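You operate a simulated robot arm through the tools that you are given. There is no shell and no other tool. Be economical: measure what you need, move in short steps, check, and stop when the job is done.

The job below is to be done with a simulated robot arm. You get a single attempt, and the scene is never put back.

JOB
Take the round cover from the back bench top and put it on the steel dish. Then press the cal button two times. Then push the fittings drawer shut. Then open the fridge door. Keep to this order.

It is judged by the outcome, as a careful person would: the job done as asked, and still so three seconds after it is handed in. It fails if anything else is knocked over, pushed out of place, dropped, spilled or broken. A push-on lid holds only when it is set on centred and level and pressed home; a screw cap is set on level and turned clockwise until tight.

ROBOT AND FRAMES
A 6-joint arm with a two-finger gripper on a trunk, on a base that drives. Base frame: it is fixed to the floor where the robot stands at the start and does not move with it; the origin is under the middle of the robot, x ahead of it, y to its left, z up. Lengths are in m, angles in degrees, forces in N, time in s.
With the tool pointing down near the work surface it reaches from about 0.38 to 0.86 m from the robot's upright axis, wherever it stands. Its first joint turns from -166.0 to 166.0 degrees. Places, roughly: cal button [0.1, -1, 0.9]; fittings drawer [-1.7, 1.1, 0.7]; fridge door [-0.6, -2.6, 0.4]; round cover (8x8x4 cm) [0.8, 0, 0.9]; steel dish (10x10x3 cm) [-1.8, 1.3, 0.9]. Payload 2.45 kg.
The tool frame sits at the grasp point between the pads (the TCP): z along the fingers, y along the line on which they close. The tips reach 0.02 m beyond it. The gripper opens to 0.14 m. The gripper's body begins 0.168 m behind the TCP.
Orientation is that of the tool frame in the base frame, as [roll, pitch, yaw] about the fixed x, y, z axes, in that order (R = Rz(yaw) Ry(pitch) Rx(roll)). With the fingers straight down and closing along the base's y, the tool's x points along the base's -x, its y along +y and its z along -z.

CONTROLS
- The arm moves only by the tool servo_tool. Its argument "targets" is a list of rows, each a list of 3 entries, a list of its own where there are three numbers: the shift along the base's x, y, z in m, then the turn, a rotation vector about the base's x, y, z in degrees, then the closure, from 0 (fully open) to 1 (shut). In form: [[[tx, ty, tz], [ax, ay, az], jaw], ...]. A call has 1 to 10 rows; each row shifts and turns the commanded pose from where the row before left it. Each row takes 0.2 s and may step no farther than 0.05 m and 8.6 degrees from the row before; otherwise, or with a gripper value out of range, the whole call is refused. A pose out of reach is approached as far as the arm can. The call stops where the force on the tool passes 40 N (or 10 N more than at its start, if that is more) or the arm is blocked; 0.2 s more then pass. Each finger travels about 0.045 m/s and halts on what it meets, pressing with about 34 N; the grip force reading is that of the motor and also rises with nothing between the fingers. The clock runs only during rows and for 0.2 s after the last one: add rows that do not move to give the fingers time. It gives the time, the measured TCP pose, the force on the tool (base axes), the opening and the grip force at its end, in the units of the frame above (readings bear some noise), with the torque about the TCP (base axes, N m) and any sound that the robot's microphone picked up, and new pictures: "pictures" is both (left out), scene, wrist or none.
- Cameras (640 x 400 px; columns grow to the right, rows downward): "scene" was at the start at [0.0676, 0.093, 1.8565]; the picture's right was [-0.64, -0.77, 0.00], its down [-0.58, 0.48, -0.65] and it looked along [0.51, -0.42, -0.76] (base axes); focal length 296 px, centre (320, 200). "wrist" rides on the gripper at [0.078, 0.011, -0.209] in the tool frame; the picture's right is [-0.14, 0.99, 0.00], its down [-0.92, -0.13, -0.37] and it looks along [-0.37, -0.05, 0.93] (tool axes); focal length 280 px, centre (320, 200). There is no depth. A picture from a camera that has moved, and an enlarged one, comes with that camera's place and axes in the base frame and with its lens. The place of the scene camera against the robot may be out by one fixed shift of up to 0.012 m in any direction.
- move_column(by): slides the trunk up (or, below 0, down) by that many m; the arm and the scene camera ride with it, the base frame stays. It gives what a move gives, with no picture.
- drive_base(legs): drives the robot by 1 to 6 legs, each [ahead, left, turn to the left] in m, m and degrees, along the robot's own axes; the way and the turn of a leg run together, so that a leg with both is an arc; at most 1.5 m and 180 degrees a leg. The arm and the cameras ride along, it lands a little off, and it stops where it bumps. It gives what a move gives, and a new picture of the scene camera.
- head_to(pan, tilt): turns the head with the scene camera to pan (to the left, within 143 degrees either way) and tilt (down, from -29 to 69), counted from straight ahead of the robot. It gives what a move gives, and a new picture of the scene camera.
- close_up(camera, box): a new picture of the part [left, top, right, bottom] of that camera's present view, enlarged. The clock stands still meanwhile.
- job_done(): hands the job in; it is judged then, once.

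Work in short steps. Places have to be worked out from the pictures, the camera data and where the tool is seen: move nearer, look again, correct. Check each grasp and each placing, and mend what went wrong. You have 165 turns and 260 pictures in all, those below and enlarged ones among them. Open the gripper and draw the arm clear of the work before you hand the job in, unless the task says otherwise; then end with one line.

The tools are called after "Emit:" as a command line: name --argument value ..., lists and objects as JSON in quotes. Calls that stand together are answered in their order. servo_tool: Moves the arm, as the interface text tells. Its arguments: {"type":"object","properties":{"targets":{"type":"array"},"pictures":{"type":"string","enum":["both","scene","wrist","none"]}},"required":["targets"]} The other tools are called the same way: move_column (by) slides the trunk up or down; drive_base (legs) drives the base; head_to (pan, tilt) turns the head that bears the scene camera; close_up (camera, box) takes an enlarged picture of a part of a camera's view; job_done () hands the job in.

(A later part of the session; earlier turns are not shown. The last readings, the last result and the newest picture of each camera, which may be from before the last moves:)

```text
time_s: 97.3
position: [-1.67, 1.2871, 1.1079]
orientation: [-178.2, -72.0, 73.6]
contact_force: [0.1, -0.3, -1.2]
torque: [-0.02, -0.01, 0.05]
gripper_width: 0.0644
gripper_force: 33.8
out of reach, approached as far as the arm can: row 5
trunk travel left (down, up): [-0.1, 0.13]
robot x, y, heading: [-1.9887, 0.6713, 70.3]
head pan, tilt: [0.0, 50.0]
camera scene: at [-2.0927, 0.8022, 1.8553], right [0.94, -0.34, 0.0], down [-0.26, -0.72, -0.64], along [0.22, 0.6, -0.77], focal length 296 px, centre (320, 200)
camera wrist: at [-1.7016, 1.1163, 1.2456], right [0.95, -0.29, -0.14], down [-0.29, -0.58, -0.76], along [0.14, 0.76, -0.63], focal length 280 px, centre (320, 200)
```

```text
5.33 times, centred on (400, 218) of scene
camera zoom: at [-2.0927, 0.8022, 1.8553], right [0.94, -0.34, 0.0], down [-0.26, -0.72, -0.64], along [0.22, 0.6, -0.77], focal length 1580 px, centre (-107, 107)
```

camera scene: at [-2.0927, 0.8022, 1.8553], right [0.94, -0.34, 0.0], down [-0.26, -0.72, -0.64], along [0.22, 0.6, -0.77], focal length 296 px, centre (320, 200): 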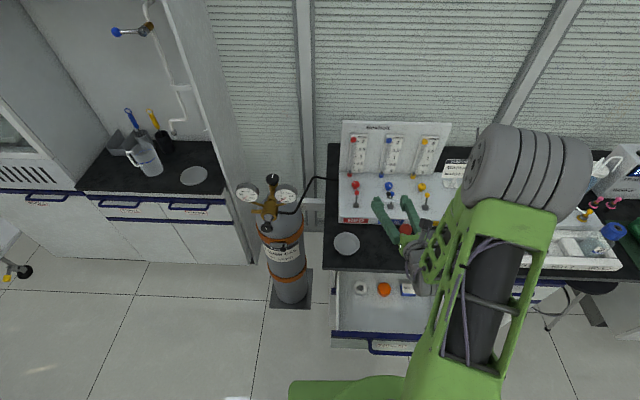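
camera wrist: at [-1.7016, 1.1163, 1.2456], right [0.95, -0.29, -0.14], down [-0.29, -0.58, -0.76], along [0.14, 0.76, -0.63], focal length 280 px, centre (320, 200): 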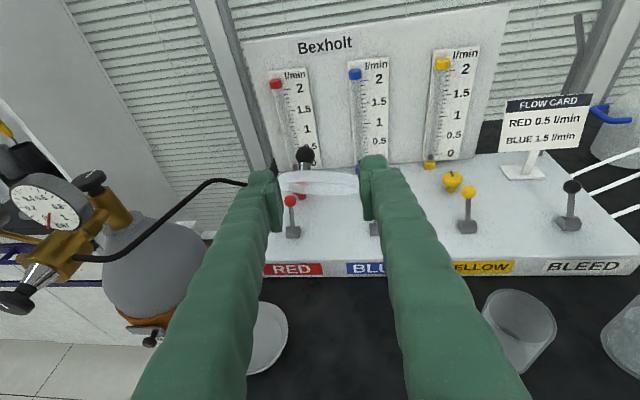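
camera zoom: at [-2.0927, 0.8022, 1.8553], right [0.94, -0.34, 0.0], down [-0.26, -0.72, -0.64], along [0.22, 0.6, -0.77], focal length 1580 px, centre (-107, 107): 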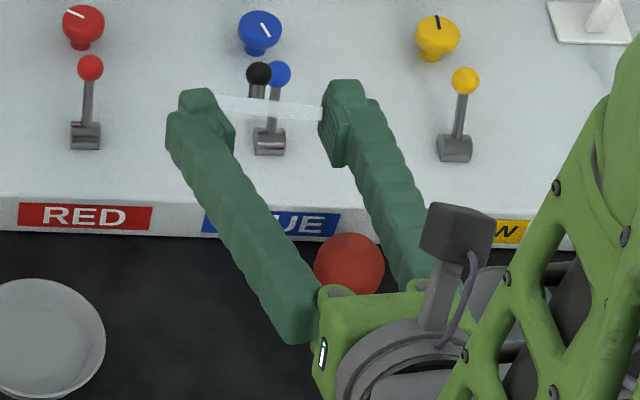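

The cover is held knob-up. I'll pitch a further 13° so it is near level, then descend over the clear strip.

Emit:
servo_tool --targets '[[[0, 0, 0], [6.2, -1.85, 0], 0.65], [[0, 0, 0], [6.2, -1.85, 0], 0.65], [[0, 0, -0.04], [0, 0, 0], 0.65], [[0, 0, -0.04], [0, 0, 0], 0.65], [[0, 0, -0.04], [0, 0, 0], 0.65], [[0, 0, 0], [0, 0, 0], 0.65]]' --pictures "both"

Emit:
close_up --camera "scene" --box '[340, 190, 468, 270]'

```text
time_s: 98.8
position: [-1.6717, 1.2872, 0.9875]
orientation: [-178.0, -85.0, 73.4]
contact_force: [-0.5, 0.0, -0.6]
torque: [-0.02, -0.06, -0.02]
gripper_width: 0.0641
gripper_force: 34.3
trunk travel left (down, up): [-0.1, 0.13]
robot x, y, heading: [-1.9866, 0.6682, 70.2]
head pan, tilt: [0.0, 50.0]
camera scene: at [-2.0935, 0.8018, 1.8554], right [0.94, -0.34, 0.0], down [-0.26, -0.72, -0.64], along [0.22, 0.6, -0.77], focal length 296 px, centre (320, 200)
camera wrist: at [-1.711, 1.09, 1.0824], right [0.95, -0.26, -0.14], down [-0.24, -0.4, -0.88], along [0.18, 0.88, -0.45], focal length 280 px, centre (320, 200)
```

scene: 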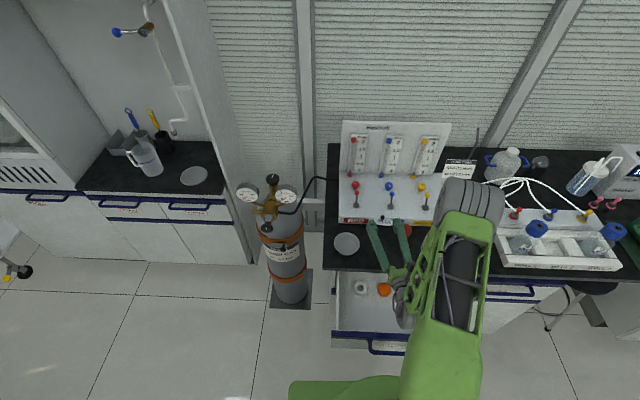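
wrist: 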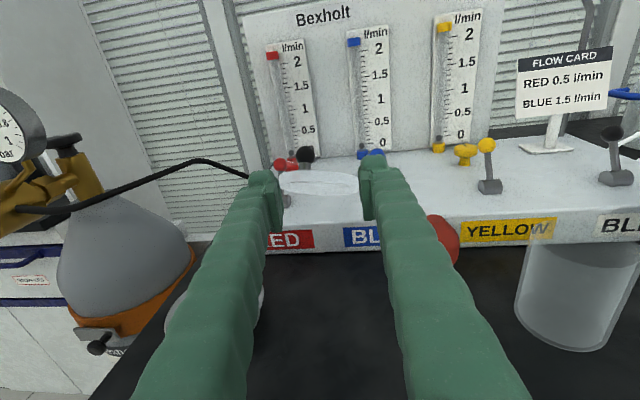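

```text
5.00 times, centred on (404, 230) of scene
camera zoom: at [-2.0935, 0.8018, 1.8554], right [0.94, -0.34, 0.0], down [-0.26, -0.72, -0.64], along [0.22, 0.6, -0.77], focal length 1481 px, centre (-100, 50)
```

zoom: 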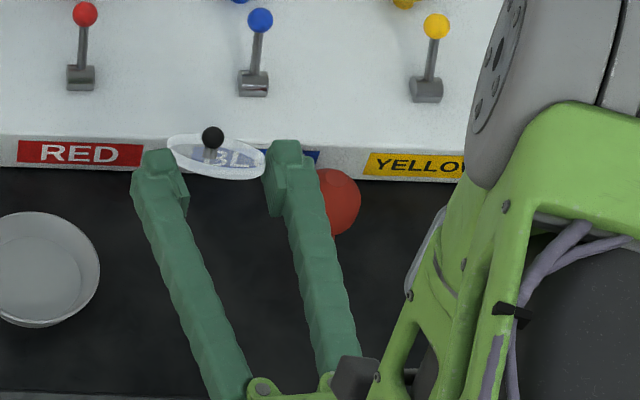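

The path down is clear of the bulb and dish. Lowering to just above the bench.

Emit:
servo_tool --targets '[[[0, 0, -0.04], [0, 0, 0], 0.65], [[0, 0, -0.04], [0, 0, 0], 0.65], [[0, 0, -0.02], [0, 0, 0], 0.65], [[0, 0, 0], [0, 0, 0], 0.65]]' --pictures "both"

Emit:
close_up --camera "scene" --box '[340, 200, 468, 280]'

```text
time_s: 99.8
position: [-1.6733, 1.2879, 0.888]
orientation: [-178.0, -84.9, 73.3]
contact_force: [-0.2, 0.9, -0.7]
torque: [-0.01, -0.01, -0.03]
gripper_width: 0.0641
gripper_force: 34.6
trunk travel left (down, up): [-0.1, 0.13]
robot x, y, heading: [-1.9887, 0.6701, 70.2]
head pan, tilt: [0.0, 50.0]
camera scene: at [-2.0936, 0.8016, 1.8554], right [0.94, -0.34, 0.0], down [-0.26, -0.72, -0.64], along [0.22, 0.6, -0.77], focal length 296 px, centre (320, 200)
camera wrist: at [-1.7116, 1.089, 0.983], right [0.95, -0.26, -0.14], down [-0.24, -0.4, -0.88], along [0.18, 0.88, -0.45], focal length 280 px, centre (320, 200)
```

scene: 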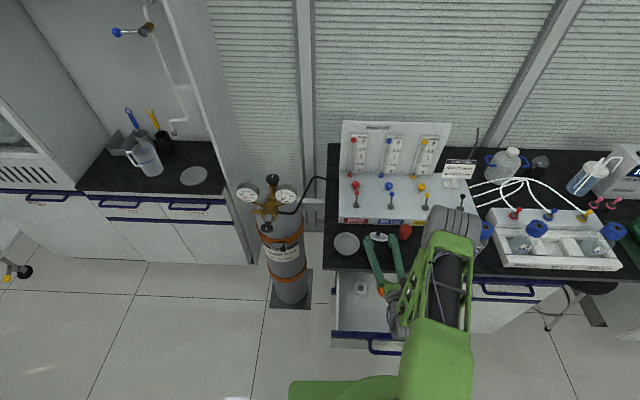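
wrist: 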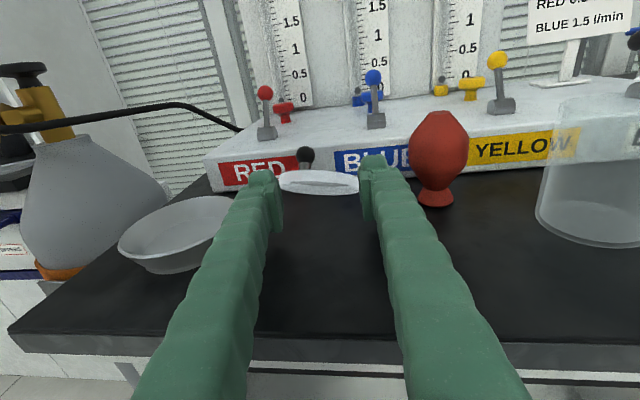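

```text
5.00 times, centred on (404, 240) of scene
camera zoom: at [-2.0936, 0.8016, 1.8554], right [0.94, -0.34, 0.0], down [-0.26, -0.72, -0.64], along [0.22, 0.6, -0.77], focal length 1481 px, centre (-100, 0)
```

zoom: 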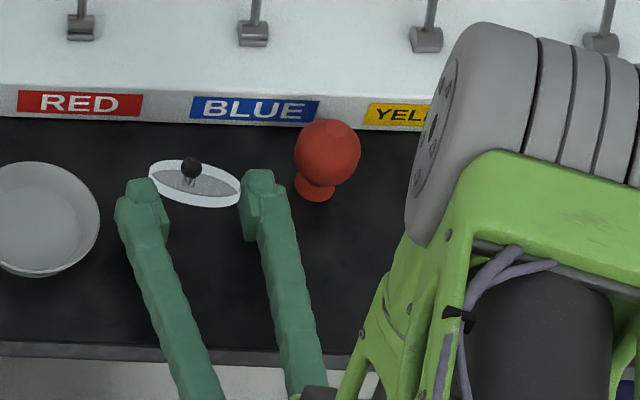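

The disc hovers about 1.5 cm above the bench, knob up. Stepping down until contact.

Emit:
servo_tool --targets '[[[0, 0, -0.006], [0, 0, 0], 0.65], [[0, 0, -0.004], [0, 0, 0], 0.65], [[0, 0, -0.003], [0, 0, 0], 0.65]]' --pictures "none"

Emit:
servo_tool --targets '[[[0, 0, -0.002], [0, 0, 0], 0.65], [[0, 0, -0.002], [0, 0, 0], 0.65]]' --pictures "wrist"

Emit:
close_up --camera "scene" --box '[350, 220, 414, 260]'

```text
time_s: 100.5
position: [-1.6712, 1.2876, 0.8734]
orientation: [-177.8, -84.8, 73.2]
contact_force: [0.4, -0.7, -0.4]
torque: [-0.01, 0.0, 0.03]
gripper_width: 0.0636
gripper_force: 34.1
trunk travel left (down, up): [-0.1, 0.13]
robot x, y, heading: [-1.9912, 0.6688, 70.4]
head pan, tilt: [0.0, 50.0]
```

```text
time_s: 101.2
position: [-1.672, 1.2873, 0.8723]
orientation: [-178.7, -85.1, 74.0]
contact_force: [3.6, -7.7, 20.1]
torque: [2.31, -2.42, -1.86]
gripper_width: 0.0573
gripper_force: 21.3
trunk travel left (down, up): [-0.1, 0.13]
robot x, y, heading: [-1.9905, 0.6712, 70.1]
head pan, tilt: [0.0, 50.0]
camera wrist: at [-1.711, 1.0891, 0.9667], right [0.95, -0.26, -0.14], down [-0.24, -0.4, -0.89], along [0.18, 0.88, -0.44], focal length 280 px, centre (320, 200)
```

wrist: 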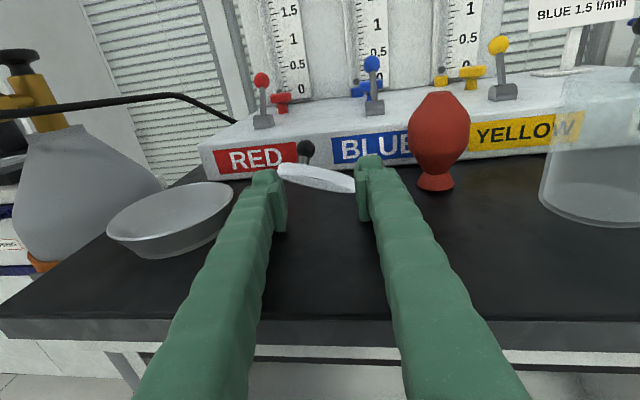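

```text
10.00 times, centred on (382, 240) of scene
camera zoom: at [-2.0943, 0.8007, 1.8555], right [0.94, -0.34, 0.0], down [-0.26, -0.72, -0.64], along [0.22, 0.6, -0.77], focal length 2962 px, centre (-300, -200)
```

zoom: 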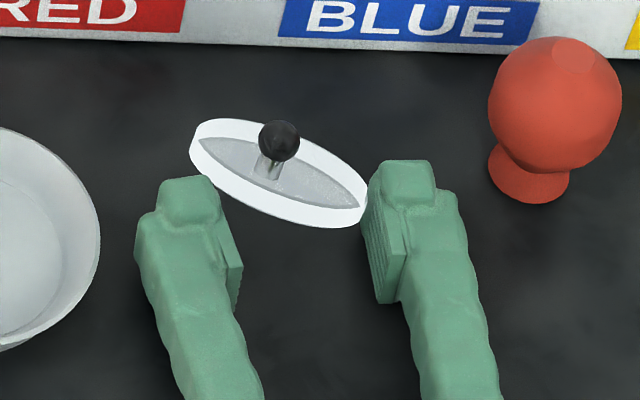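

The disc is slipping forward out of the tips right at bench level, knob up. I'll open gently so it settles flat.

Emit:
servo_tool --targets '[[[0, 0, 0.001], [0, 0, 0], 0.55], [[0, 0, 0], [0, 0, 0], 0.48], [[0, 0, 0], [0, 0, 0], 0.4], [[0, 0, 0], [0, 0, 0], 0.4]]' --pictures "wrist"

Emit:
close_up --camera "scene" --box '[350, 220, 414, 260]'

```text
time_s: 102.2
position: [-1.6713, 1.287, 0.8713]
orientation: [-178.2, -84.9, 73.5]
contact_force: [-6.1, 1.8, 7.0]
torque: [-0.01, -0.24, 0.04]
gripper_width: 0.0799
gripper_force: 0.0
trunk travel left (down, up): [-0.1, 0.13]
robot x, y, heading: [-1.9881, 0.6697, 70.1]
head pan, tilt: [0.0, 50.0]
camera wrist: at [-1.7112, 1.0892, 0.9669], right [0.95, -0.26, -0.14], down [-0.24, -0.4, -0.88], along [0.18, 0.88, -0.45], focal length 280 px, centre (320, 200)
```

wrist: 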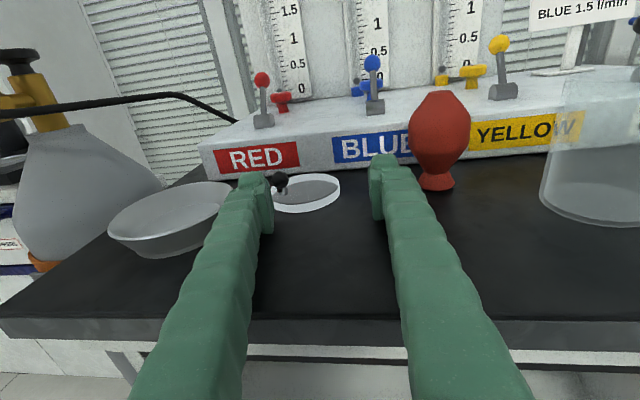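

```text
10.00 times, centred on (382, 240) of scene
camera zoom: at [-2.0945, 0.8012, 1.8553], right [0.94, -0.34, 0.0], down [-0.26, -0.72, -0.64], along [0.22, 0.6, -0.77], focal length 2962 px, centre (-300, -200)
```

zoom: 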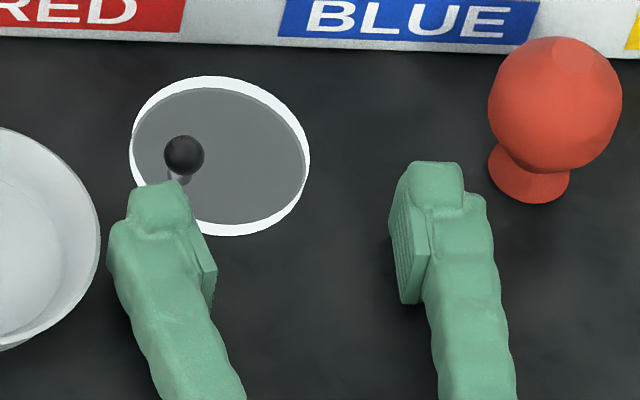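

The cover now rests knob-up on the bench. I'll back the fingers straight out toward the robot and inspect.

Emit:
servo_tool --targets '[[[0.004, 0, 0.002], [0, 0, 0], 0.4], [[-0.006, -0.02, 0.001], [0, 0, 0], 0.4], [[-0.01, -0.035, 0.003], [0, 0, 0], 0.4], [[-0.01, -0.035, 0.02], [0, 0, 0], 0.4], [[-0.005, -0.015, 0.045], [0, 0, 0], 0.4]]' --pictures "wrist"

Emit:
close_up --camera "scene" --box '[320, 210, 416, 270]'

```text
time_s: 103.3
position: [-1.703, 1.1797, 0.9427]
orientation: [-177.9, -85.0, 73.1]
contact_force: [-0.3, -0.3, 0.5]
torque: [0.01, -0.01, 0.03]
gripper_width: 0.0843
gripper_force: 0.1
trunk travel left (down, up): [-0.1, 0.13]
robot x, y, heading: [-1.9929, 0.6702, 70.0]
head pan, tilt: [0.0, 50.0]
camera wrist: at [-1.7421, 0.9823, 1.0378], right [0.95, -0.26, -0.14], down [-0.24, -0.4, -0.88], along [0.18, 0.88, -0.45], focal length 280 px, centre (320, 200)
```

wrist: 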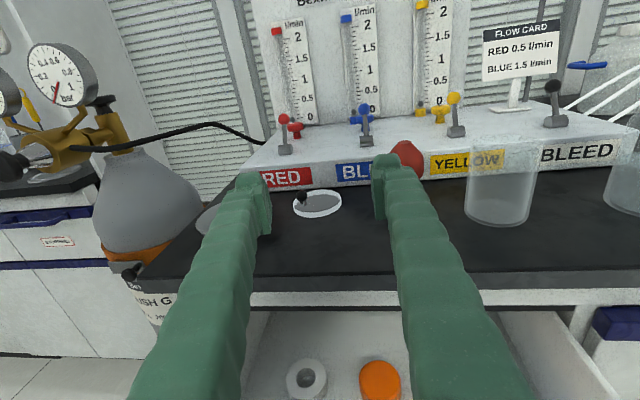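

```text
6.67 times, centred on (368, 240) of scene
camera zoom: at [-2.0938, 0.8011, 1.8554], right [0.94, -0.34, 0.0], down [-0.26, -0.72, -0.64], along [0.22, 0.6, -0.77], focal length 1975 px, centre (0, -67)
```

zoom: 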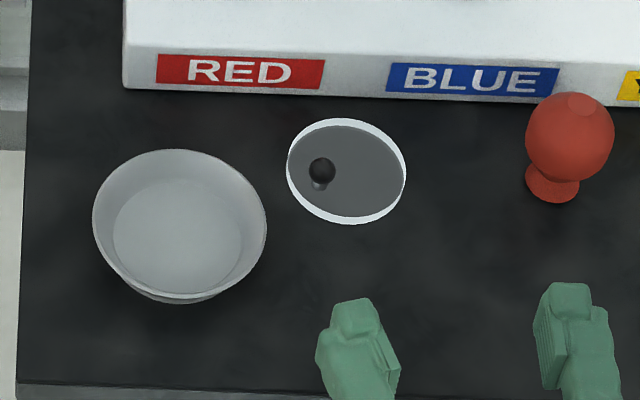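

The cover is upright on the bench with its knob toward the dish, and nothing else moved. Now I'll raise the tool and pitch it back to vertical, ready for a deep knob grip.

Emit:
servo_tool --targets '[[[0.005, 0.01, 0.045], [0, 0, 0], 0.5], [[0.005, 0.01, 0.045], [0, 0, 0], 0.5], [[0.005, 0.01, 0.045], [0, 0, 0], 0.5], [[0, 0.01, 0.035], [0, 0, 0], 0.5], [[0, 0, 0], [-8.14, 2.44, 0], 0.5], [[0, 0, 0], [-8.14, 2.44, 0], 0.5], [[0, 0, 0], [-8.14, 2.44, 0], 0.5], [[0, 0, 0], [-8.14, 2.44, 0], 0.5], [[0, 0, 0], [-8.14, 2.44, 0], 0.5], [[0, 0, 0], [-8.14, 2.44, 0], 0.5]]' --pictures "none"

Emit:
servo_tool --targets '[[[0, 0, 0], [-8.14, 2.44, 0], 0.6], [[0, 0, 0], [-8.14, 2.44, 0], 0.6], [[0, 0, 0], [-8.14, 2.44, 0], 0.6], [[0, 0, 0], [-8.14, 2.44, 0], 0.6], [[0, 0, 0], [0, 0, 8.4], 0.6], [[0, 0, 0], [0, 0, 8.4], 0.6], [[0, 0, 0], [0, 0, 8.4], 0.6], [[0, 0, 0], [0, 0, 8.4], 0.6], [[0, 0, 0], [0, 0, 8.4], 0.6], [[0, 0, 0], [0, 0, 8.4], 0.6]]' --pictures "none"

Emit:
servo_tool --targets '[[[0, 0, 0], [0, 0, 8.4], 0.6], [[0, 0, 0], [0, 0, 8.4], 0.6], [[0, 0, 0], [0, 0, 8.4], 0.6], [[0, 0, 0], [0, 0, 8.4], 0.6], [[0, 0, 0], [0, 0, 8.4], 0.6], [[0, 0, 0], [0, 0, 8.4], 0.6], [[0, 0, 0], [0, 0, 8.4], 0.6], [[0, 0, 0], [0, 0, 8.4], 0.6], [[0, 0, 0], [0, 0, 0], 0.6]]' --pictures "both"

```text
time_s: 105.5
position: [-1.6739, 1.2305, 1.1107]
orientation: [-178.0, -34.1, 73.2]
contact_force: [0.1, -0.2, -0.8]
torque: [0.06, -0.02, 0.03]
gripper_width: 0.0701
gripper_force: 0.0
out of reach, approached as far as the arm can: row 5
trunk travel left (down, up): [-0.1, 0.13]
robot x, y, heading: [-1.9875, 0.6686, 70.1]
head pan, tilt: [0.0, 50.0]
```

```text
time_s: 107.8
position: [-1.6759, 1.2297, 1.1091]
orientation: [-178.1, 0.0, 123.9]
contact_force: [-0.4, 0.1, -0.1]
torque: [0.01, -0.01, 0.01]
gripper_width: 0.0559
gripper_force: 0.1
trunk travel left (down, up): [-0.1, 0.13]
robot x, y, heading: [-1.9882, 0.6691, 70.0]
head pan, tilt: [0.0, 50.0]
```

```text
time_s: 109.8
position: [-1.6749, 1.2302, 1.1093]
orientation: [-178.0, 0.0, -169.0]
contact_force: [-0.3, -1.0, -0.8]
torque: [0.0, 0.0, 0.01]
gripper_width: 0.0561
gripper_force: 0.1
trunk travel left (down, up): [-0.1, 0.13]
robot x, y, heading: [-1.9892, 0.6701, 70.0]
head pan, tilt: [0.0, 50.0]
camera scene: at [-2.0936, 0.8016, 1.8553], right [0.94, -0.34, 0.0], down [-0.26, -0.72, -0.64], along [0.22, 0.6, -0.77], focal length 296 px, centre (320, 200)
camera wrist: at [-1.7545, 1.2335, 1.3163], right [-0.05, 1.0, -0.04], down [0.93, 0.06, 0.37], along [0.38, -0.01, -0.93], focal length 280 px, centre (320, 200)
```

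scene: 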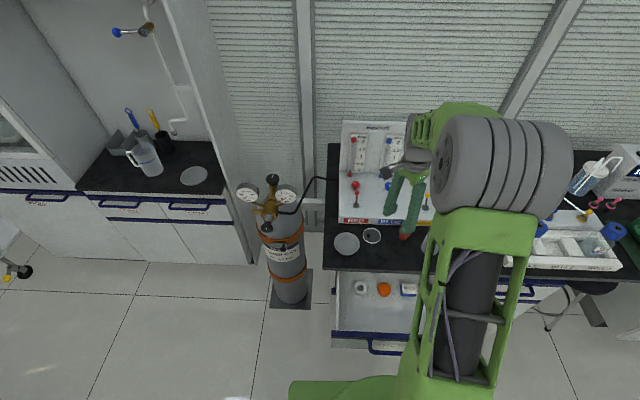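
wrist: 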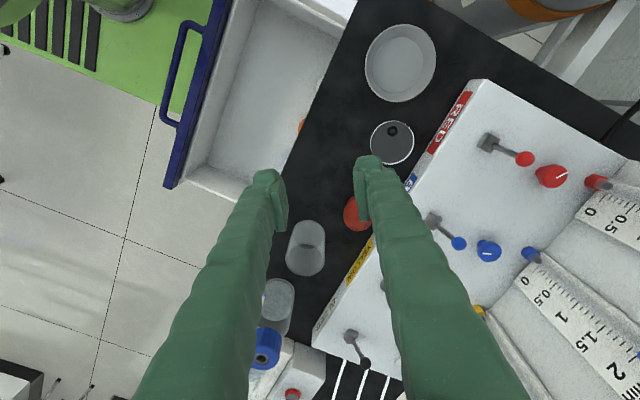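

Both cameras see the upright cover. I'll enlarge to measure the knob's position and direction.

Emit:
close_up --camera "wrist" --box '[340, 100, 436, 160]'

```text
6.67 times, centred on (388, 130) of wrist
camera zoom: at [-1.7545, 1.2335, 1.3163], right [-0.05, 1.0, -0.04], down [0.93, 0.06, 0.37], along [0.38, -0.01, -0.93], focal length 1869 px, centre (-133, 667)
```

zoom: 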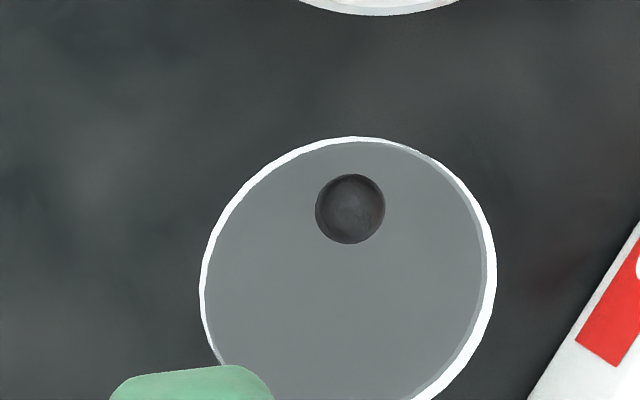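

The knob is at about (-1.6955, 1.3326) and the disc centre at (-1.675, 1.340). I'll level the tool, set the closing line tangential (tool yaw about -160°), move over the knob and check.

Emit:
servo_tool --targets '[[[-0.005, 0.035, 0], [1.96, 0.38, 8.1], 0.65], [[-0.006, 0.035, 0], [0, 0, 0.8], 0.65], [[-0.006, 0.034, -0.03], [0, 0, 0], 0.65], [[0, 0, -0.045], [0, 0, 0], 0.65], [[0, 0, -0.045], [0, 0, 0], 0.65], [[0, 0, -0.03], [0, 0, 0], 0.65], [[0, 0, 0], [0, 0, 0], 0.65]]' --pictures "wrist"

Emit:
close_up --camera "wrist" --box '[240, 120, 400, 220]'

```text
time_s: 111.3
position: [-1.6938, 1.3329, 0.9556]
orientation: [179.9, 0.2, -160.1]
contact_force: [0.4, 0.2, -0.2]
torque: [0.01, 0.01, -0.01]
gripper_width: 0.049
gripper_force: 0.0
trunk travel left (down, up): [-0.1, 0.13]
robot x, y, heading: [-1.9934, 0.6686, 69.9]
head pan, tilt: [0.0, 50.0]
camera wrist: at [-1.7704, 1.3172, 1.1633], right [-0.21, 0.98, 0.0], down [0.91, 0.19, 0.37], along [0.36, 0.08, -0.93], focal length 280 px, centre (320, 200)
```

wrist: 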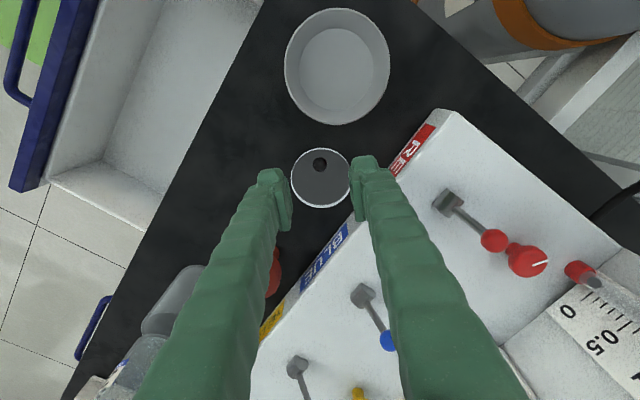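

```text
4.00 times, centred on (320, 170) of wrist
camera zoom: at [-1.7704, 1.3172, 1.1633], right [-0.21, 0.98, 0.0], down [0.91, 0.19, 0.37], along [0.36, 0.08, -0.93], focal length 1122 px, centre (320, 320)
```

zoom: 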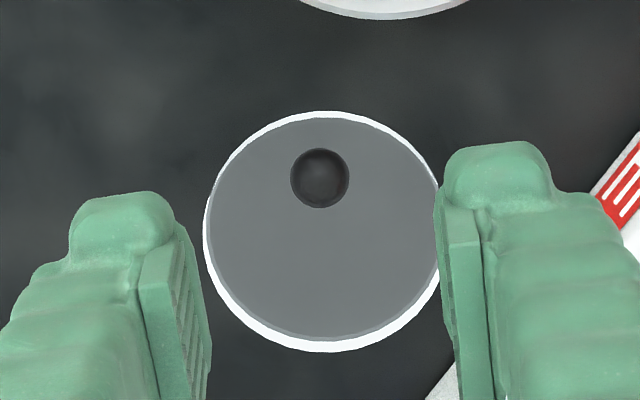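

The knob is exactly on the closing line, offset 4 mm as planned. Descending to grip depth (z about 0.880).

Emit:
servo_tool --targets '[[[0, 0, -0.035], [0, 0, 0], 0.65], [[0, 0, -0.03], [0, 0, 0], 0.65], [[0, 0, -0.0105], [0, 0, 0], 0.65], [[0, 0, 0], [0, 0, 0], 0.8], [[0, 0, 0], [0, 0, 0], 0.9], [[0, 0, 0], [0, 0, 0], 1], [[0, 0, 0], [0, 0, 0], 1]]' --pictures "wrist"

Emit:
close_up --camera "wrist" --box '[240, 120, 400, 220]'

```text
time_s: 113.0
position: [-1.6925, 1.3315, 0.8829]
orientation: [-179.9, 0.3, -160.2]
contact_force: [-0.3, 0.4, 0.1]
torque: [0.01, 0.03, 0.01]
gripper_width: 0.0139
gripper_force: 34.2
trunk travel left (down, up): [-0.1, 0.13]
robot x, y, heading: [-1.9888, 0.6697, 70.0]
head pan, tilt: [0.0, 50.0]
camera wrist: at [-1.7698, 1.3165, 1.0908], right [-0.21, 0.98, 0.0], down [0.91, 0.19, 0.37], along [0.36, 0.08, -0.93], focal length 280 px, centre (320, 200)
```

wrist: 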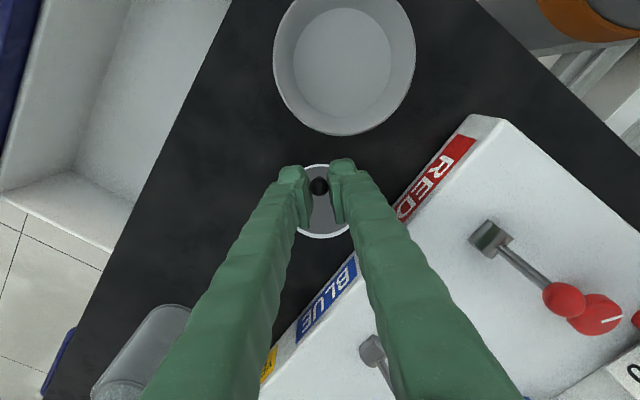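

```text
4.00 times, centred on (320, 170) of wrist
camera zoom: at [-1.7698, 1.3165, 1.0908], right [-0.21, 0.98, 0.0], down [0.91, 0.19, 0.37], along [0.36, 0.08, -0.93], focal length 1122 px, centre (320, 320)
```

zoom: 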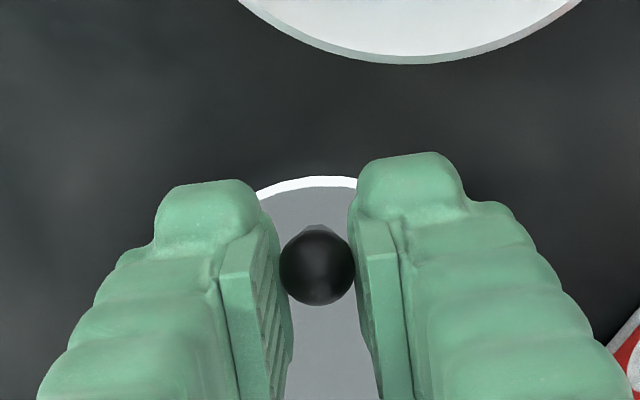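

Gripped at 13.9 mm with full force. A test lift of 2 cm to see that it holds.

Emit:
servo_tool --targets '[[[0, 0, 0.005], [0, 0, 0], 1], [[0, 0, 0.007], [0, 0, 0], 1], [[0, 0, 0.008], [0, 0, 0], 1], [[0, 0, 0], [0, 0, 0], 1], [[0, 0, 0], [0, 0, 0], 1]]' --pictures "wrist"

Emit:
close_up --camera "wrist" --box '[240, 120, 400, 220]'

Emit:
close_up --camera "scene" --box '[330, 205, 426, 265]'

```text
time_s: 114.2
position: [-1.6944, 1.3331, 0.9035]
orientation: [180.0, 0.2, -160.2]
contact_force: [-0.2, 0.7, -0.9]
torque: [0.0, -0.01, 0.0]
gripper_width: 0.0138
gripper_force: 34.1
trunk travel left (down, up): [-0.1, 0.13]
robot x, y, heading: [-1.9899, 0.6681, 70.0]
head pan, tilt: [0.0, 50.0]
camera wrist: at [-1.771, 1.3174, 1.1106], right [-0.21, 0.98, 0.0], down [0.91, 0.19, 0.37], along [0.36, 0.08, -0.93], focal length 280 px, centre (320, 200)
```

wrist: 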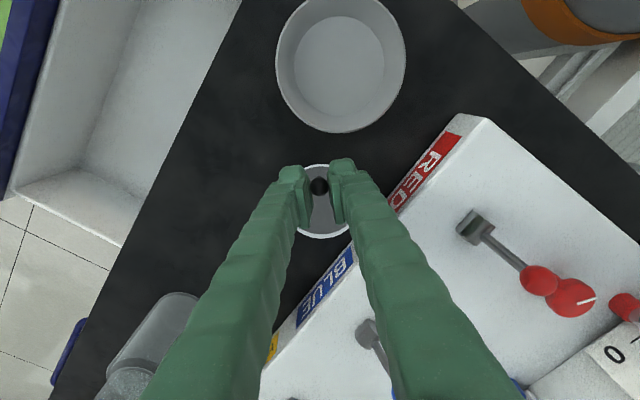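

```text
4.00 times, centred on (320, 170) of wrist
camera zoom: at [-1.771, 1.3174, 1.1106], right [-0.21, 0.98, 0.0], down [0.91, 0.19, 0.37], along [0.36, 0.08, -0.93], focal length 1122 px, centre (320, 320)
```

zoom: 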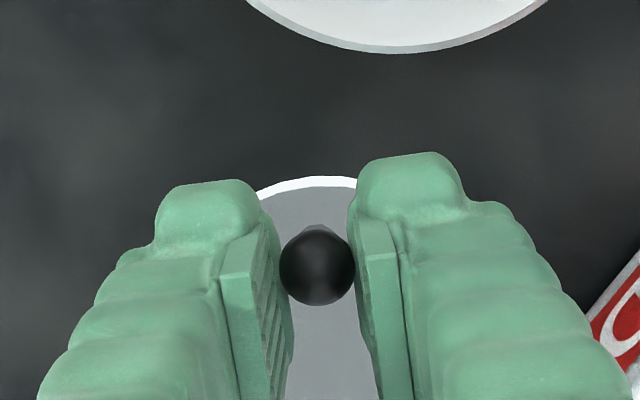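

```text
6.67 times, centred on (378, 235) of scene
camera zoom: at [-2.0936, 0.8016, 1.8553], right [0.94, -0.34, 0.0], down [-0.26, -0.72, -0.64], along [0.22, 0.6, -0.77], focal length 1975 px, centre (-67, -33)
```

zoom: 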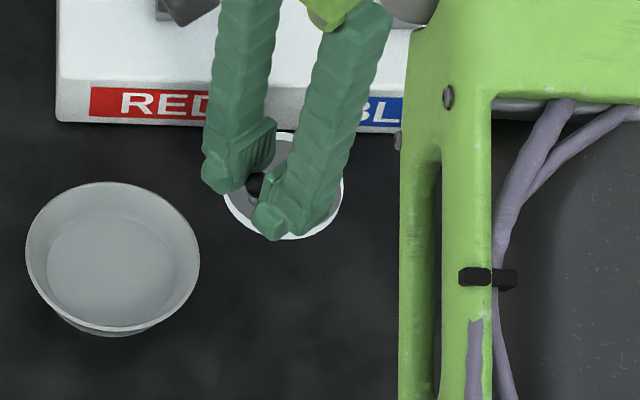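

The cover hangs level and steady. I'll keep it low: rise 3 cm, carry it 11 cm over to the dish, and compare the circles.

Emit:
servo_tool --targets '[[[0, 0, 0.015], [0, 0, 0], 1], [[0, 0, 0.017], [0, 0, 0], 1], [[-0.02, -0.001, 0], [0, 0, 0], 1], [[-0.03, -0.002, 0], [0, 0, 0], 1], [[-0.03, -0.002, 0], [0, 0, 0], 1], [[-0.03, -0.002, 0], [0, 0, 0], 1], [[0, 0, 0], [0, 0, 0], 1]]' --pictures "wrist"

Emit:
close_up --camera "wrist" --box '[240, 120, 400, 220]'

Emit:
close_up --camera "scene" --box '[310, 200, 406, 260]'

```text
time_s: 115.8
position: [-1.8047, 1.3265, 0.9365]
orientation: [180.0, 0.3, -160.2]
contact_force: [-0.6, 0.5, -0.9]
torque: [0.0, 0.0, -0.02]
gripper_width: 0.0136
gripper_force: 34.3
trunk travel left (down, up): [-0.1, 0.13]
robot x, y, heading: [-1.9874, 0.6727, 70.0]
head pan, tilt: [0.0, 50.0]
camera wrist: at [-1.8815, 1.3106, 1.1436], right [-0.21, 0.98, 0.0], down [0.91, 0.19, 0.37], along [0.36, 0.08, -0.93], focal length 280 px, centre (320, 200)
```

wrist: 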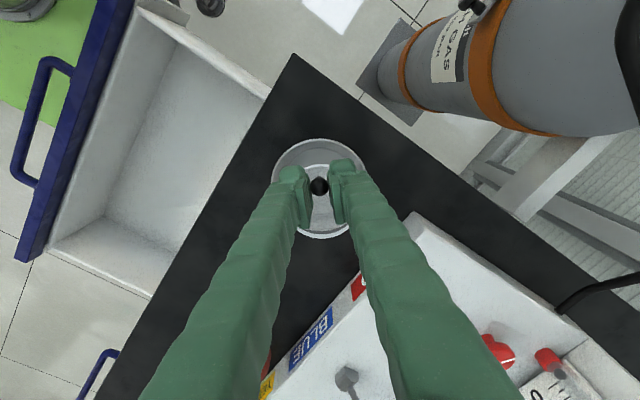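

```text
4.00 times, centred on (320, 170) of wrist
camera zoom: at [-1.8815, 1.3106, 1.1436], right [-0.21, 0.98, 0.0], down [0.91, 0.19, 0.37], along [0.36, 0.08, -0.93], focal length 1122 px, centre (320, 320)
```

zoom: 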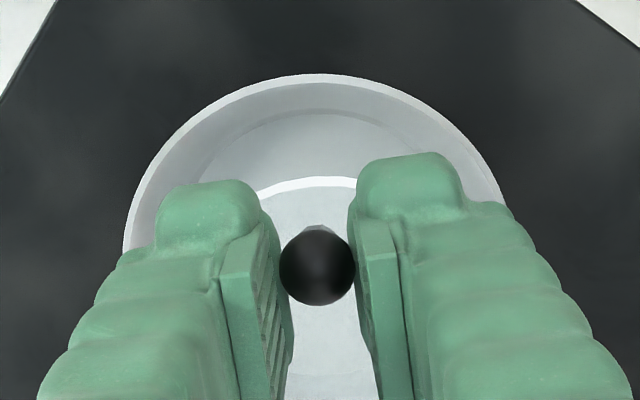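

```text
6.67 times, centred on (358, 230) of scene
camera zoom: at [-2.0935, 0.8016, 1.8553], right [0.94, -0.34, 0.0], down [-0.26, -0.72, -0.64], along [0.22, 0.6, -0.77], focal length 1975 px, centre (67, 0)
```

zoom: 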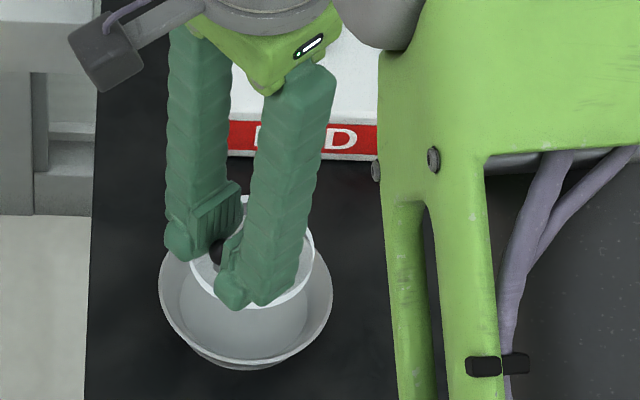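

The cover is almost concentric with the dish; I estimate a 3 mm shift left. Applying it and lowering so that the cover just enters the dish, then checking.

Emit:
servo_tool --targets '[[[-0.003, 0, -0.01], [0, 0, 0], 1], [[0, 0, -0.01], [0, 0, 0], 1], [[0, 0, -0.006], [0, 0, 0], 1], [[0, 0, 0], [0, 0, 0], 1]]' --pictures "wrist"

Emit:
close_up --camera "wrist" --box '[240, 120, 400, 220]'

Emit:
close_up --camera "scene" --box '[320, 215, 384, 255]'

```text
time_s: 116.8
position: [-1.8061, 1.3269, 0.9086]
orientation: [-179.9, 0.1, -160.2]
contact_force: [0.0, 0.4, -1.0]
torque: [0.0, 0.0, 0.03]
gripper_width: 0.0138
gripper_force: 34.4
trunk travel left (down, up): [-0.1, 0.13]
robot x, y, heading: [-1.9875, 0.6677, 70.1]
head pan, tilt: [0.0, 50.0]
camera wrist: at [-1.8827, 1.3106, 1.1169], right [-0.21, 0.98, 0.0], down [0.91, 0.19, 0.37], along [0.36, 0.08, -0.93], focal length 280 px, centre (320, 200)
```

wrist: 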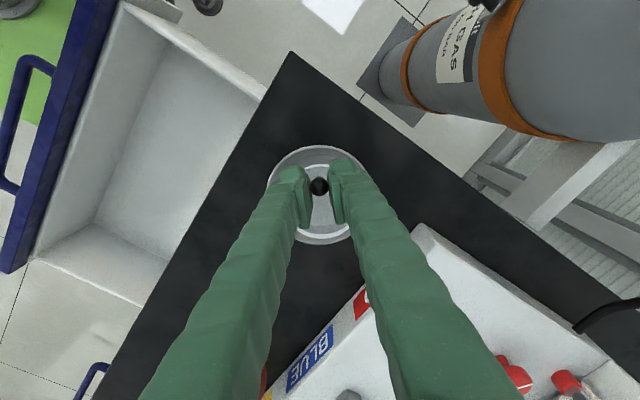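

```text
4.00 times, centred on (320, 170) of wrist
camera zoom: at [-1.8827, 1.3106, 1.1169], right [-0.21, 0.98, 0.0], down [0.91, 0.19, 0.37], along [0.36, 0.08, -0.93], focal length 1122 px, centre (320, 320)
```

zoom: 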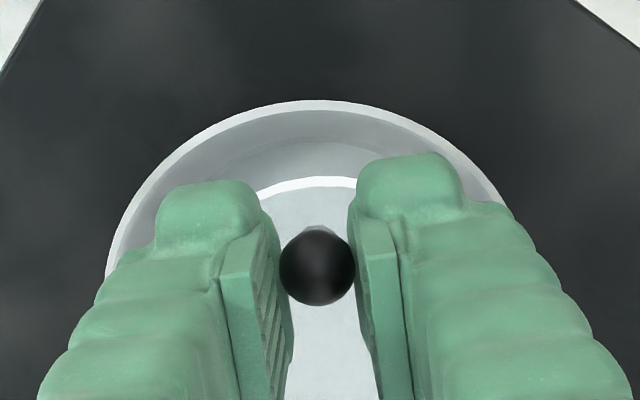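

```text
10.00 times, centred on (352, 235) of scene
camera zoom: at [-2.0936, 0.8016, 1.8553], right [0.94, -0.34, 0.0], down [-0.26, -0.72, -0.64], along [0.22, 0.6, -0.77], focal length 2962 px, centre (0, -150)
```

zoom: 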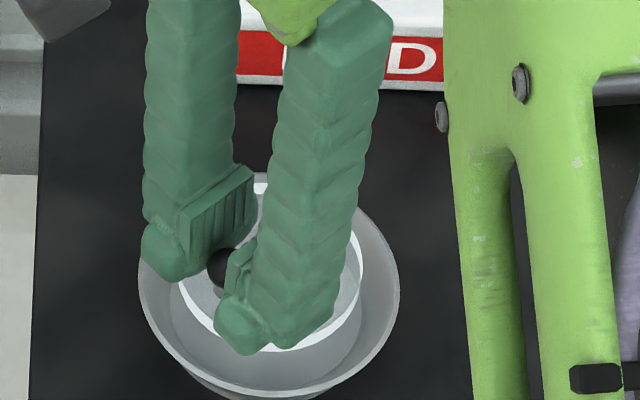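

Disc and dish are concentric to within about 2 mm. Shifting 2 mm and lowering in small steps, watching the force.

Emit:
servo_tool --targets '[[[-0.002, 0, -0.005], [0, 0, 0], 1], [[0, 0, -0.004], [0, 0, 0], 1], [[0, 0, -0.003], [0, 0, 0], 1]]' --pictures "none"

Emit:
servo_tool --targets '[[[0, 0, -0.0025], [0, 0, 0], 1], [[0, 0, -0.0015], [0, 0, 0], 1]]' --pictures "wrist"

```text
time_s: 117.5
position: [-1.8062, 1.3265, 0.8964]
orientation: [180.0, 0.2, -160.1]
contact_force: [-0.4, -0.1, -0.3]
torque: [0.04, -0.03, -0.01]
gripper_width: 0.0135
gripper_force: 34.3
trunk travel left (down, up): [-0.1, 0.13]
robot x, y, heading: [-1.9901, 0.6698, 70.3]
head pan, tilt: [0.0, 50.0]
```

```text
time_s: 118.2
position: [-1.8073, 1.3267, 0.8951]
orientation: [-179.9, 0.2, -160.2]
contact_force: [0.2, -0.7, -0.6]
torque: [-0.02, -0.03, 0.01]
gripper_width: 0.0136
gripper_force: 35.2
trunk travel left (down, up): [-0.1, 0.13]
robot x, y, heading: [-1.9872, 0.6702, 70.1]
head pan, tilt: [0.0, 50.0]
camera wrist: at [-1.8837, 1.3109, 1.1019], right [-0.21, 0.98, 0.0], down [0.91, 0.19, 0.37], along [0.36, 0.08, -0.93], focal length 280 px, centre (320, 200)
```

wrist: 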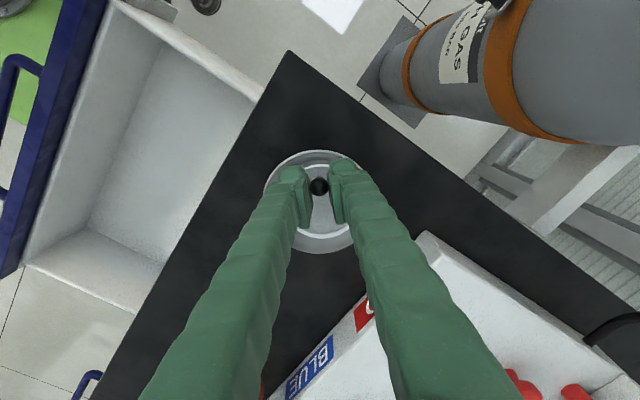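

No contact yet, so I continue down.

Emit:
servo_tool --targets '[[[0, 0, -0.002], [0, 0, 0], 1], [[0, 0, -0.0015], [0, 0, 0], 1]]' --pictures "none"

Emit:
servo_tool --targets '[[[0, 0, -0.0015], [0, 0, 0], 1], [[0, 0, -0.001], [0, 0, 0], 1]]' --pictures "wrist"

Emit:
close_up --camera "wrist" --box '[240, 120, 400, 220]'

```text
time_s: 118.8
position: [-1.8065, 1.3271, 0.8897]
orientation: [-180.0, 0.2, -160.1]
contact_force: [-0.5, 0.1, -0.3]
torque: [-0.01, 0.0, 0.0]
gripper_width: 0.0136
gripper_force: 34.0
trunk travel left (down, up): [-0.1, 0.13]
robot x, y, heading: [-1.9914, 0.6687, 70.0]
head pan, tilt: [0.0, 50.0]
```

```text
time_s: 119.3
position: [-1.8068, 1.3275, 0.8893]
orientation: [-180.0, 0.2, -160.1]
contact_force: [-0.5, -2.2, 11.2]
torque: [-0.02, -0.17, -0.01]
gripper_width: 0.0137
gripper_force: 33.8
trunk travel left (down, up): [-0.1, 0.13]
robot x, y, heading: [-1.9871, 0.6719, 70.3]
head pan, tilt: [0.0, 50.0]
camera wrist: at [-1.8837, 1.3107, 1.097], right [-0.21, 0.98, 0.0], down [0.91, 0.19, 0.37], along [0.36, 0.08, -0.93], focal length 280 px, centre (320, 200)
```

wrist: 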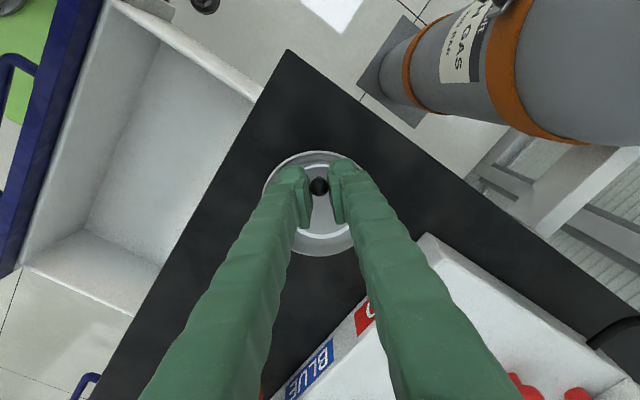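

```text
4.00 times, centred on (320, 170) of wrist
camera zoom: at [-1.8837, 1.3107, 1.097], right [-0.21, 0.98, 0.0], down [0.91, 0.19, 0.37], along [0.36, 0.08, -0.93], focal length 1122 px, centre (320, 320)
```

zoom: 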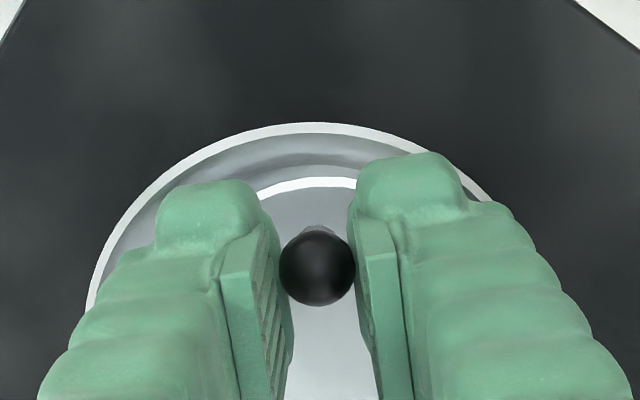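

There's contact, and the torque shows the force acting exactly under the disc's centre, so the cover sits on the dish floor. I'll ease off and open just a few mm, then lift clear.

Emit:
servo_tool --targets '[[[0, 0, 0.0008], [0, 0, 0], 1], [[0, 0, 0], [0, 0, 0], 0.88], [[0, 0, 0], [0, 0, 0], 0.86], [[0, 0, 0], [0, 0, 0], 0.86], [[0, 0, 0.004], [0, 0, 0], 0.86], [[0, 0, 0.006], [0, 0, 0], 0.85], [[0, 0, 0.01], [0, 0, 0], 0.85], [[0, 0, 0.02], [0, 0, 0], 0.8]]' --pictures "wrist"

Emit:
close_up --camera "wrist" --box '[240, 120, 400, 220]'

Emit:
close_up --camera "scene" --box '[310, 200, 406, 260]'

```text
time_s: 121.2
position: [-1.8078, 1.3274, 0.9289]
orientation: [-180.0, 0.3, -160.2]
contact_force: [-0.6, -0.4, 0.9]
torque: [-0.01, 0.0, -0.01]
gripper_width: 0.0279
gripper_force: 0.1
trunk travel left (down, up): [-0.1, 0.13]
robot x, y, heading: [-1.9886, 0.6728, 69.9]
head pan, tilt: [0.0, 50.0]
camera wrist: at [-1.8837, 1.3109, 1.137], right [-0.21, 0.98, 0.0], down [0.91, 0.19, 0.37], along [0.36, 0.08, -0.93], focal length 280 px, centre (320, 200)
```

wrist: 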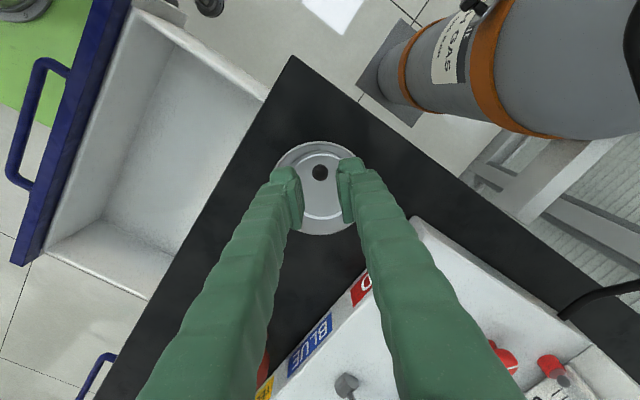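

```text
4.00 times, centred on (320, 170) of wrist
camera zoom: at [-1.8837, 1.3109, 1.137], right [-0.21, 0.98, 0.0], down [0.91, 0.19, 0.37], along [0.36, 0.08, -0.93], focal length 1122 px, centre (320, 320)
```

zoom: 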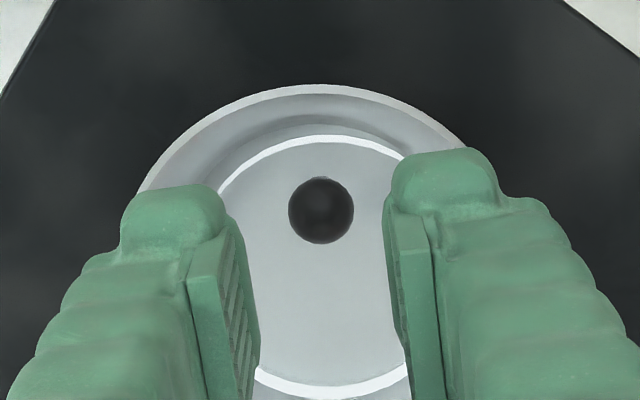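

```text
6.67 times, centred on (358, 230) of scene
camera zoom: at [-2.0937, 0.8013, 1.8554], right [0.94, -0.34, 0.0], down [-0.26, -0.72, -0.64], along [0.22, 0.6, -0.77], focal length 1975 px, centre (67, 0)
```

zoom: 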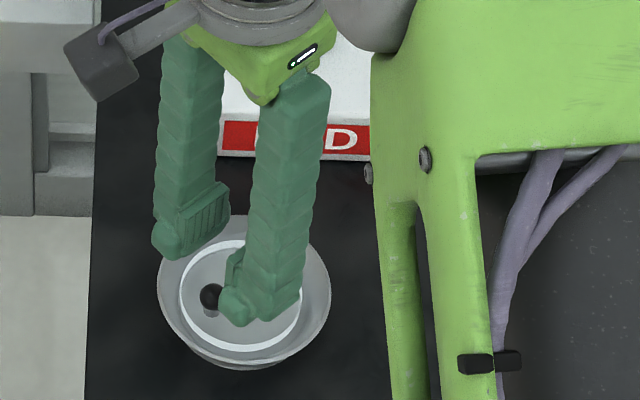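

The cover sits level and centred in the dish, knob up. Now I'll return the bulb: rise, open, and move above where it stands.

Emit:
servo_tool --targets '[[[0, 0, 0.045], [0, 0, 0], 0.6], [[0, 0, 0.045], [0, 0, 0], 0.4], [[0.049, -0.007, 0], [0, 0, 0], 0.4], [[0.049, -0.007, 0], [0, 0, 0], 0.4], [[0.049, -0.007, 0], [0, 0, 0], 0.4], [[0.049, -0.008, 0], [0, 0, 0], 0.4], [[0.046, -0.008, -0.02], [0, 0, 0], 0.4], [[0, 0, -0.03], [0, 0, 0], 0.4], [[0, 0, 0], [0, 0, 0], 0.4]]' --pictures "wrist"

Emit:
close_up --camera "wrist" --box '[240, 100, 400, 200]'

Emit:
close_up --camera "scene" --box '[310, 200, 406, 260]'

```text
refused: row 7 steps farther than a row can; nothing moved
```

```text
4.00 times, centred on (320, 150) of wrist
camera zoom: at [-1.8837, 1.3109, 1.137], right [-0.21, 0.98, 0.0], down [0.91, 0.19, 0.37], along [0.36, 0.08, -0.93], focal length 1122 px, centre (320, 400)
```

zoom: 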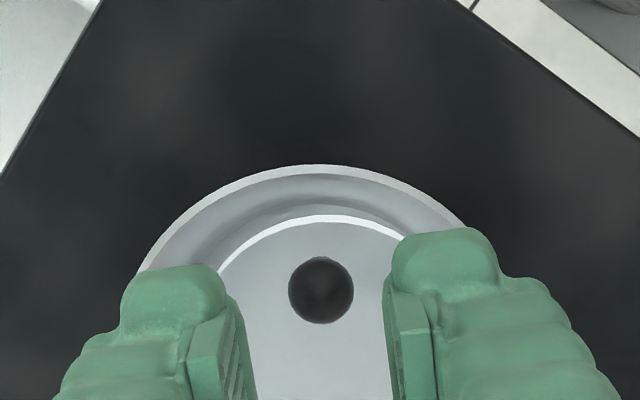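

```text
6.67 times, centred on (358, 230) of scene
camera zoom: at [-2.0937, 0.8013, 1.8554], right [0.94, -0.34, 0.0], down [-0.26, -0.72, -0.64], along [0.22, 0.6, -0.77], focal length 1975 px, centre (67, 0)
```

zoom: 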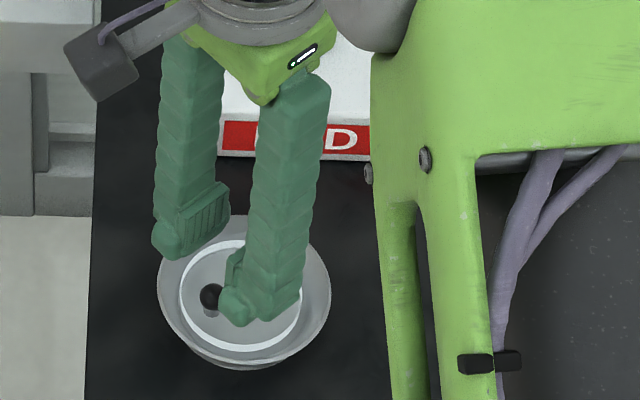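

One step was slightly too long; repeating with that row shortened.

Emit:
servo_tool --targets '[[[0, 0, 0.045], [0, 0, 0], 0.6], [[0, 0, 0.045], [0, 0, 0], 0.4], [[0.049, -0.007, 0], [0, 0, 0], 0.4], [[0.049, -0.007, 0], [0, 0, 0], 0.4], [[0.049, -0.007, 0], [0, 0, 0], 0.4], [[0.049, -0.008, 0], [0, 0, 0], 0.4], [[0.046, -0.008, 0], [0, 0, 0], 0.4], [[0, 0, -0.04], [0, 0, 0], 0.4], [[0, 0, 0], [0, 0, 0], 0.4]]' --pictures "wrist"

Emit:
close_up --camera "wrist" --box '[240, 100, 400, 200]'

Emit:
close_up --camera "scene" --box '[310, 200, 406, 260]'

```text
time_s: 123.2
position: [-1.5625, 1.2929, 0.978]
orientation: [179.9, 0.0, -160.2]
contact_force: [-0.6, 0.1, -0.4]
torque: [0.01, -0.03, 0.02]
gripper_width: 0.0841
gripper_force: 0.0
trunk travel left (down, up): [-0.1, 0.13]
robot x, y, heading: [-1.984, 0.6678, 70.5]
head pan, tilt: [0.0, 50.0]
camera wrist: at [-1.6391, 1.2763, 1.1863], right [-0.21, 0.98, 0.0], down [0.91, 0.19, 0.37], along [0.36, 0.08, -0.93], focal length 280 px, centre (320, 200)
```

wrist: 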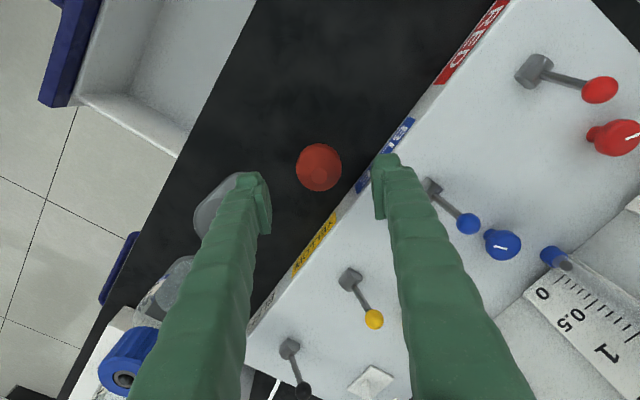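

```text
4.00 times, centred on (320, 150) of wrist
camera zoom: at [-1.6391, 1.2763, 1.1863], right [-0.21, 0.98, 0.0], down [0.91, 0.19, 0.37], along [0.36, 0.08, -0.93], focal length 1122 px, centre (320, 400)
```

zoom: 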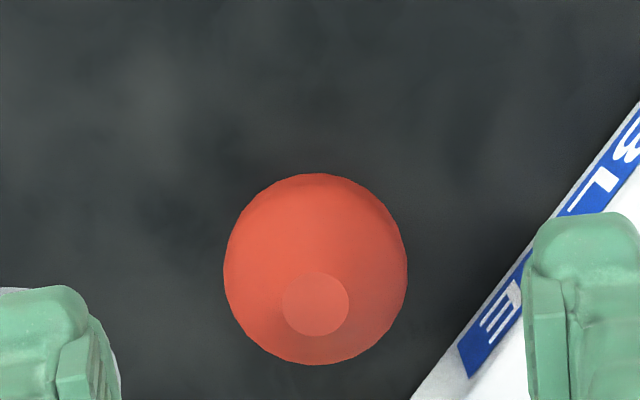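

```text
6.67 times, centred on (358, 230) of scene
camera zoom: at [-2.0938, 0.8014, 1.8554], right [0.94, -0.34, 0.0], down [-0.26, -0.72, -0.64], along [0.22, 0.6, -0.77], focal length 1975 px, centre (67, 0)
```

zoom: 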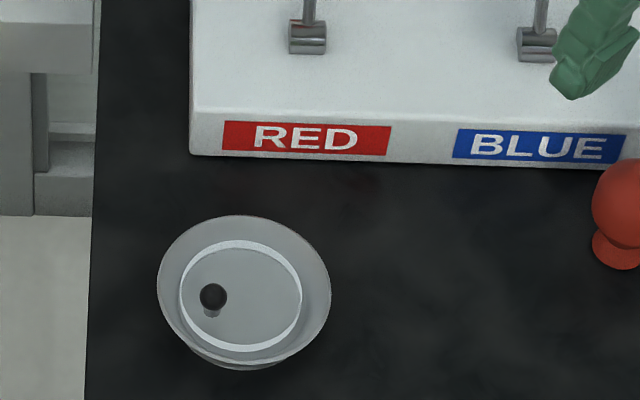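

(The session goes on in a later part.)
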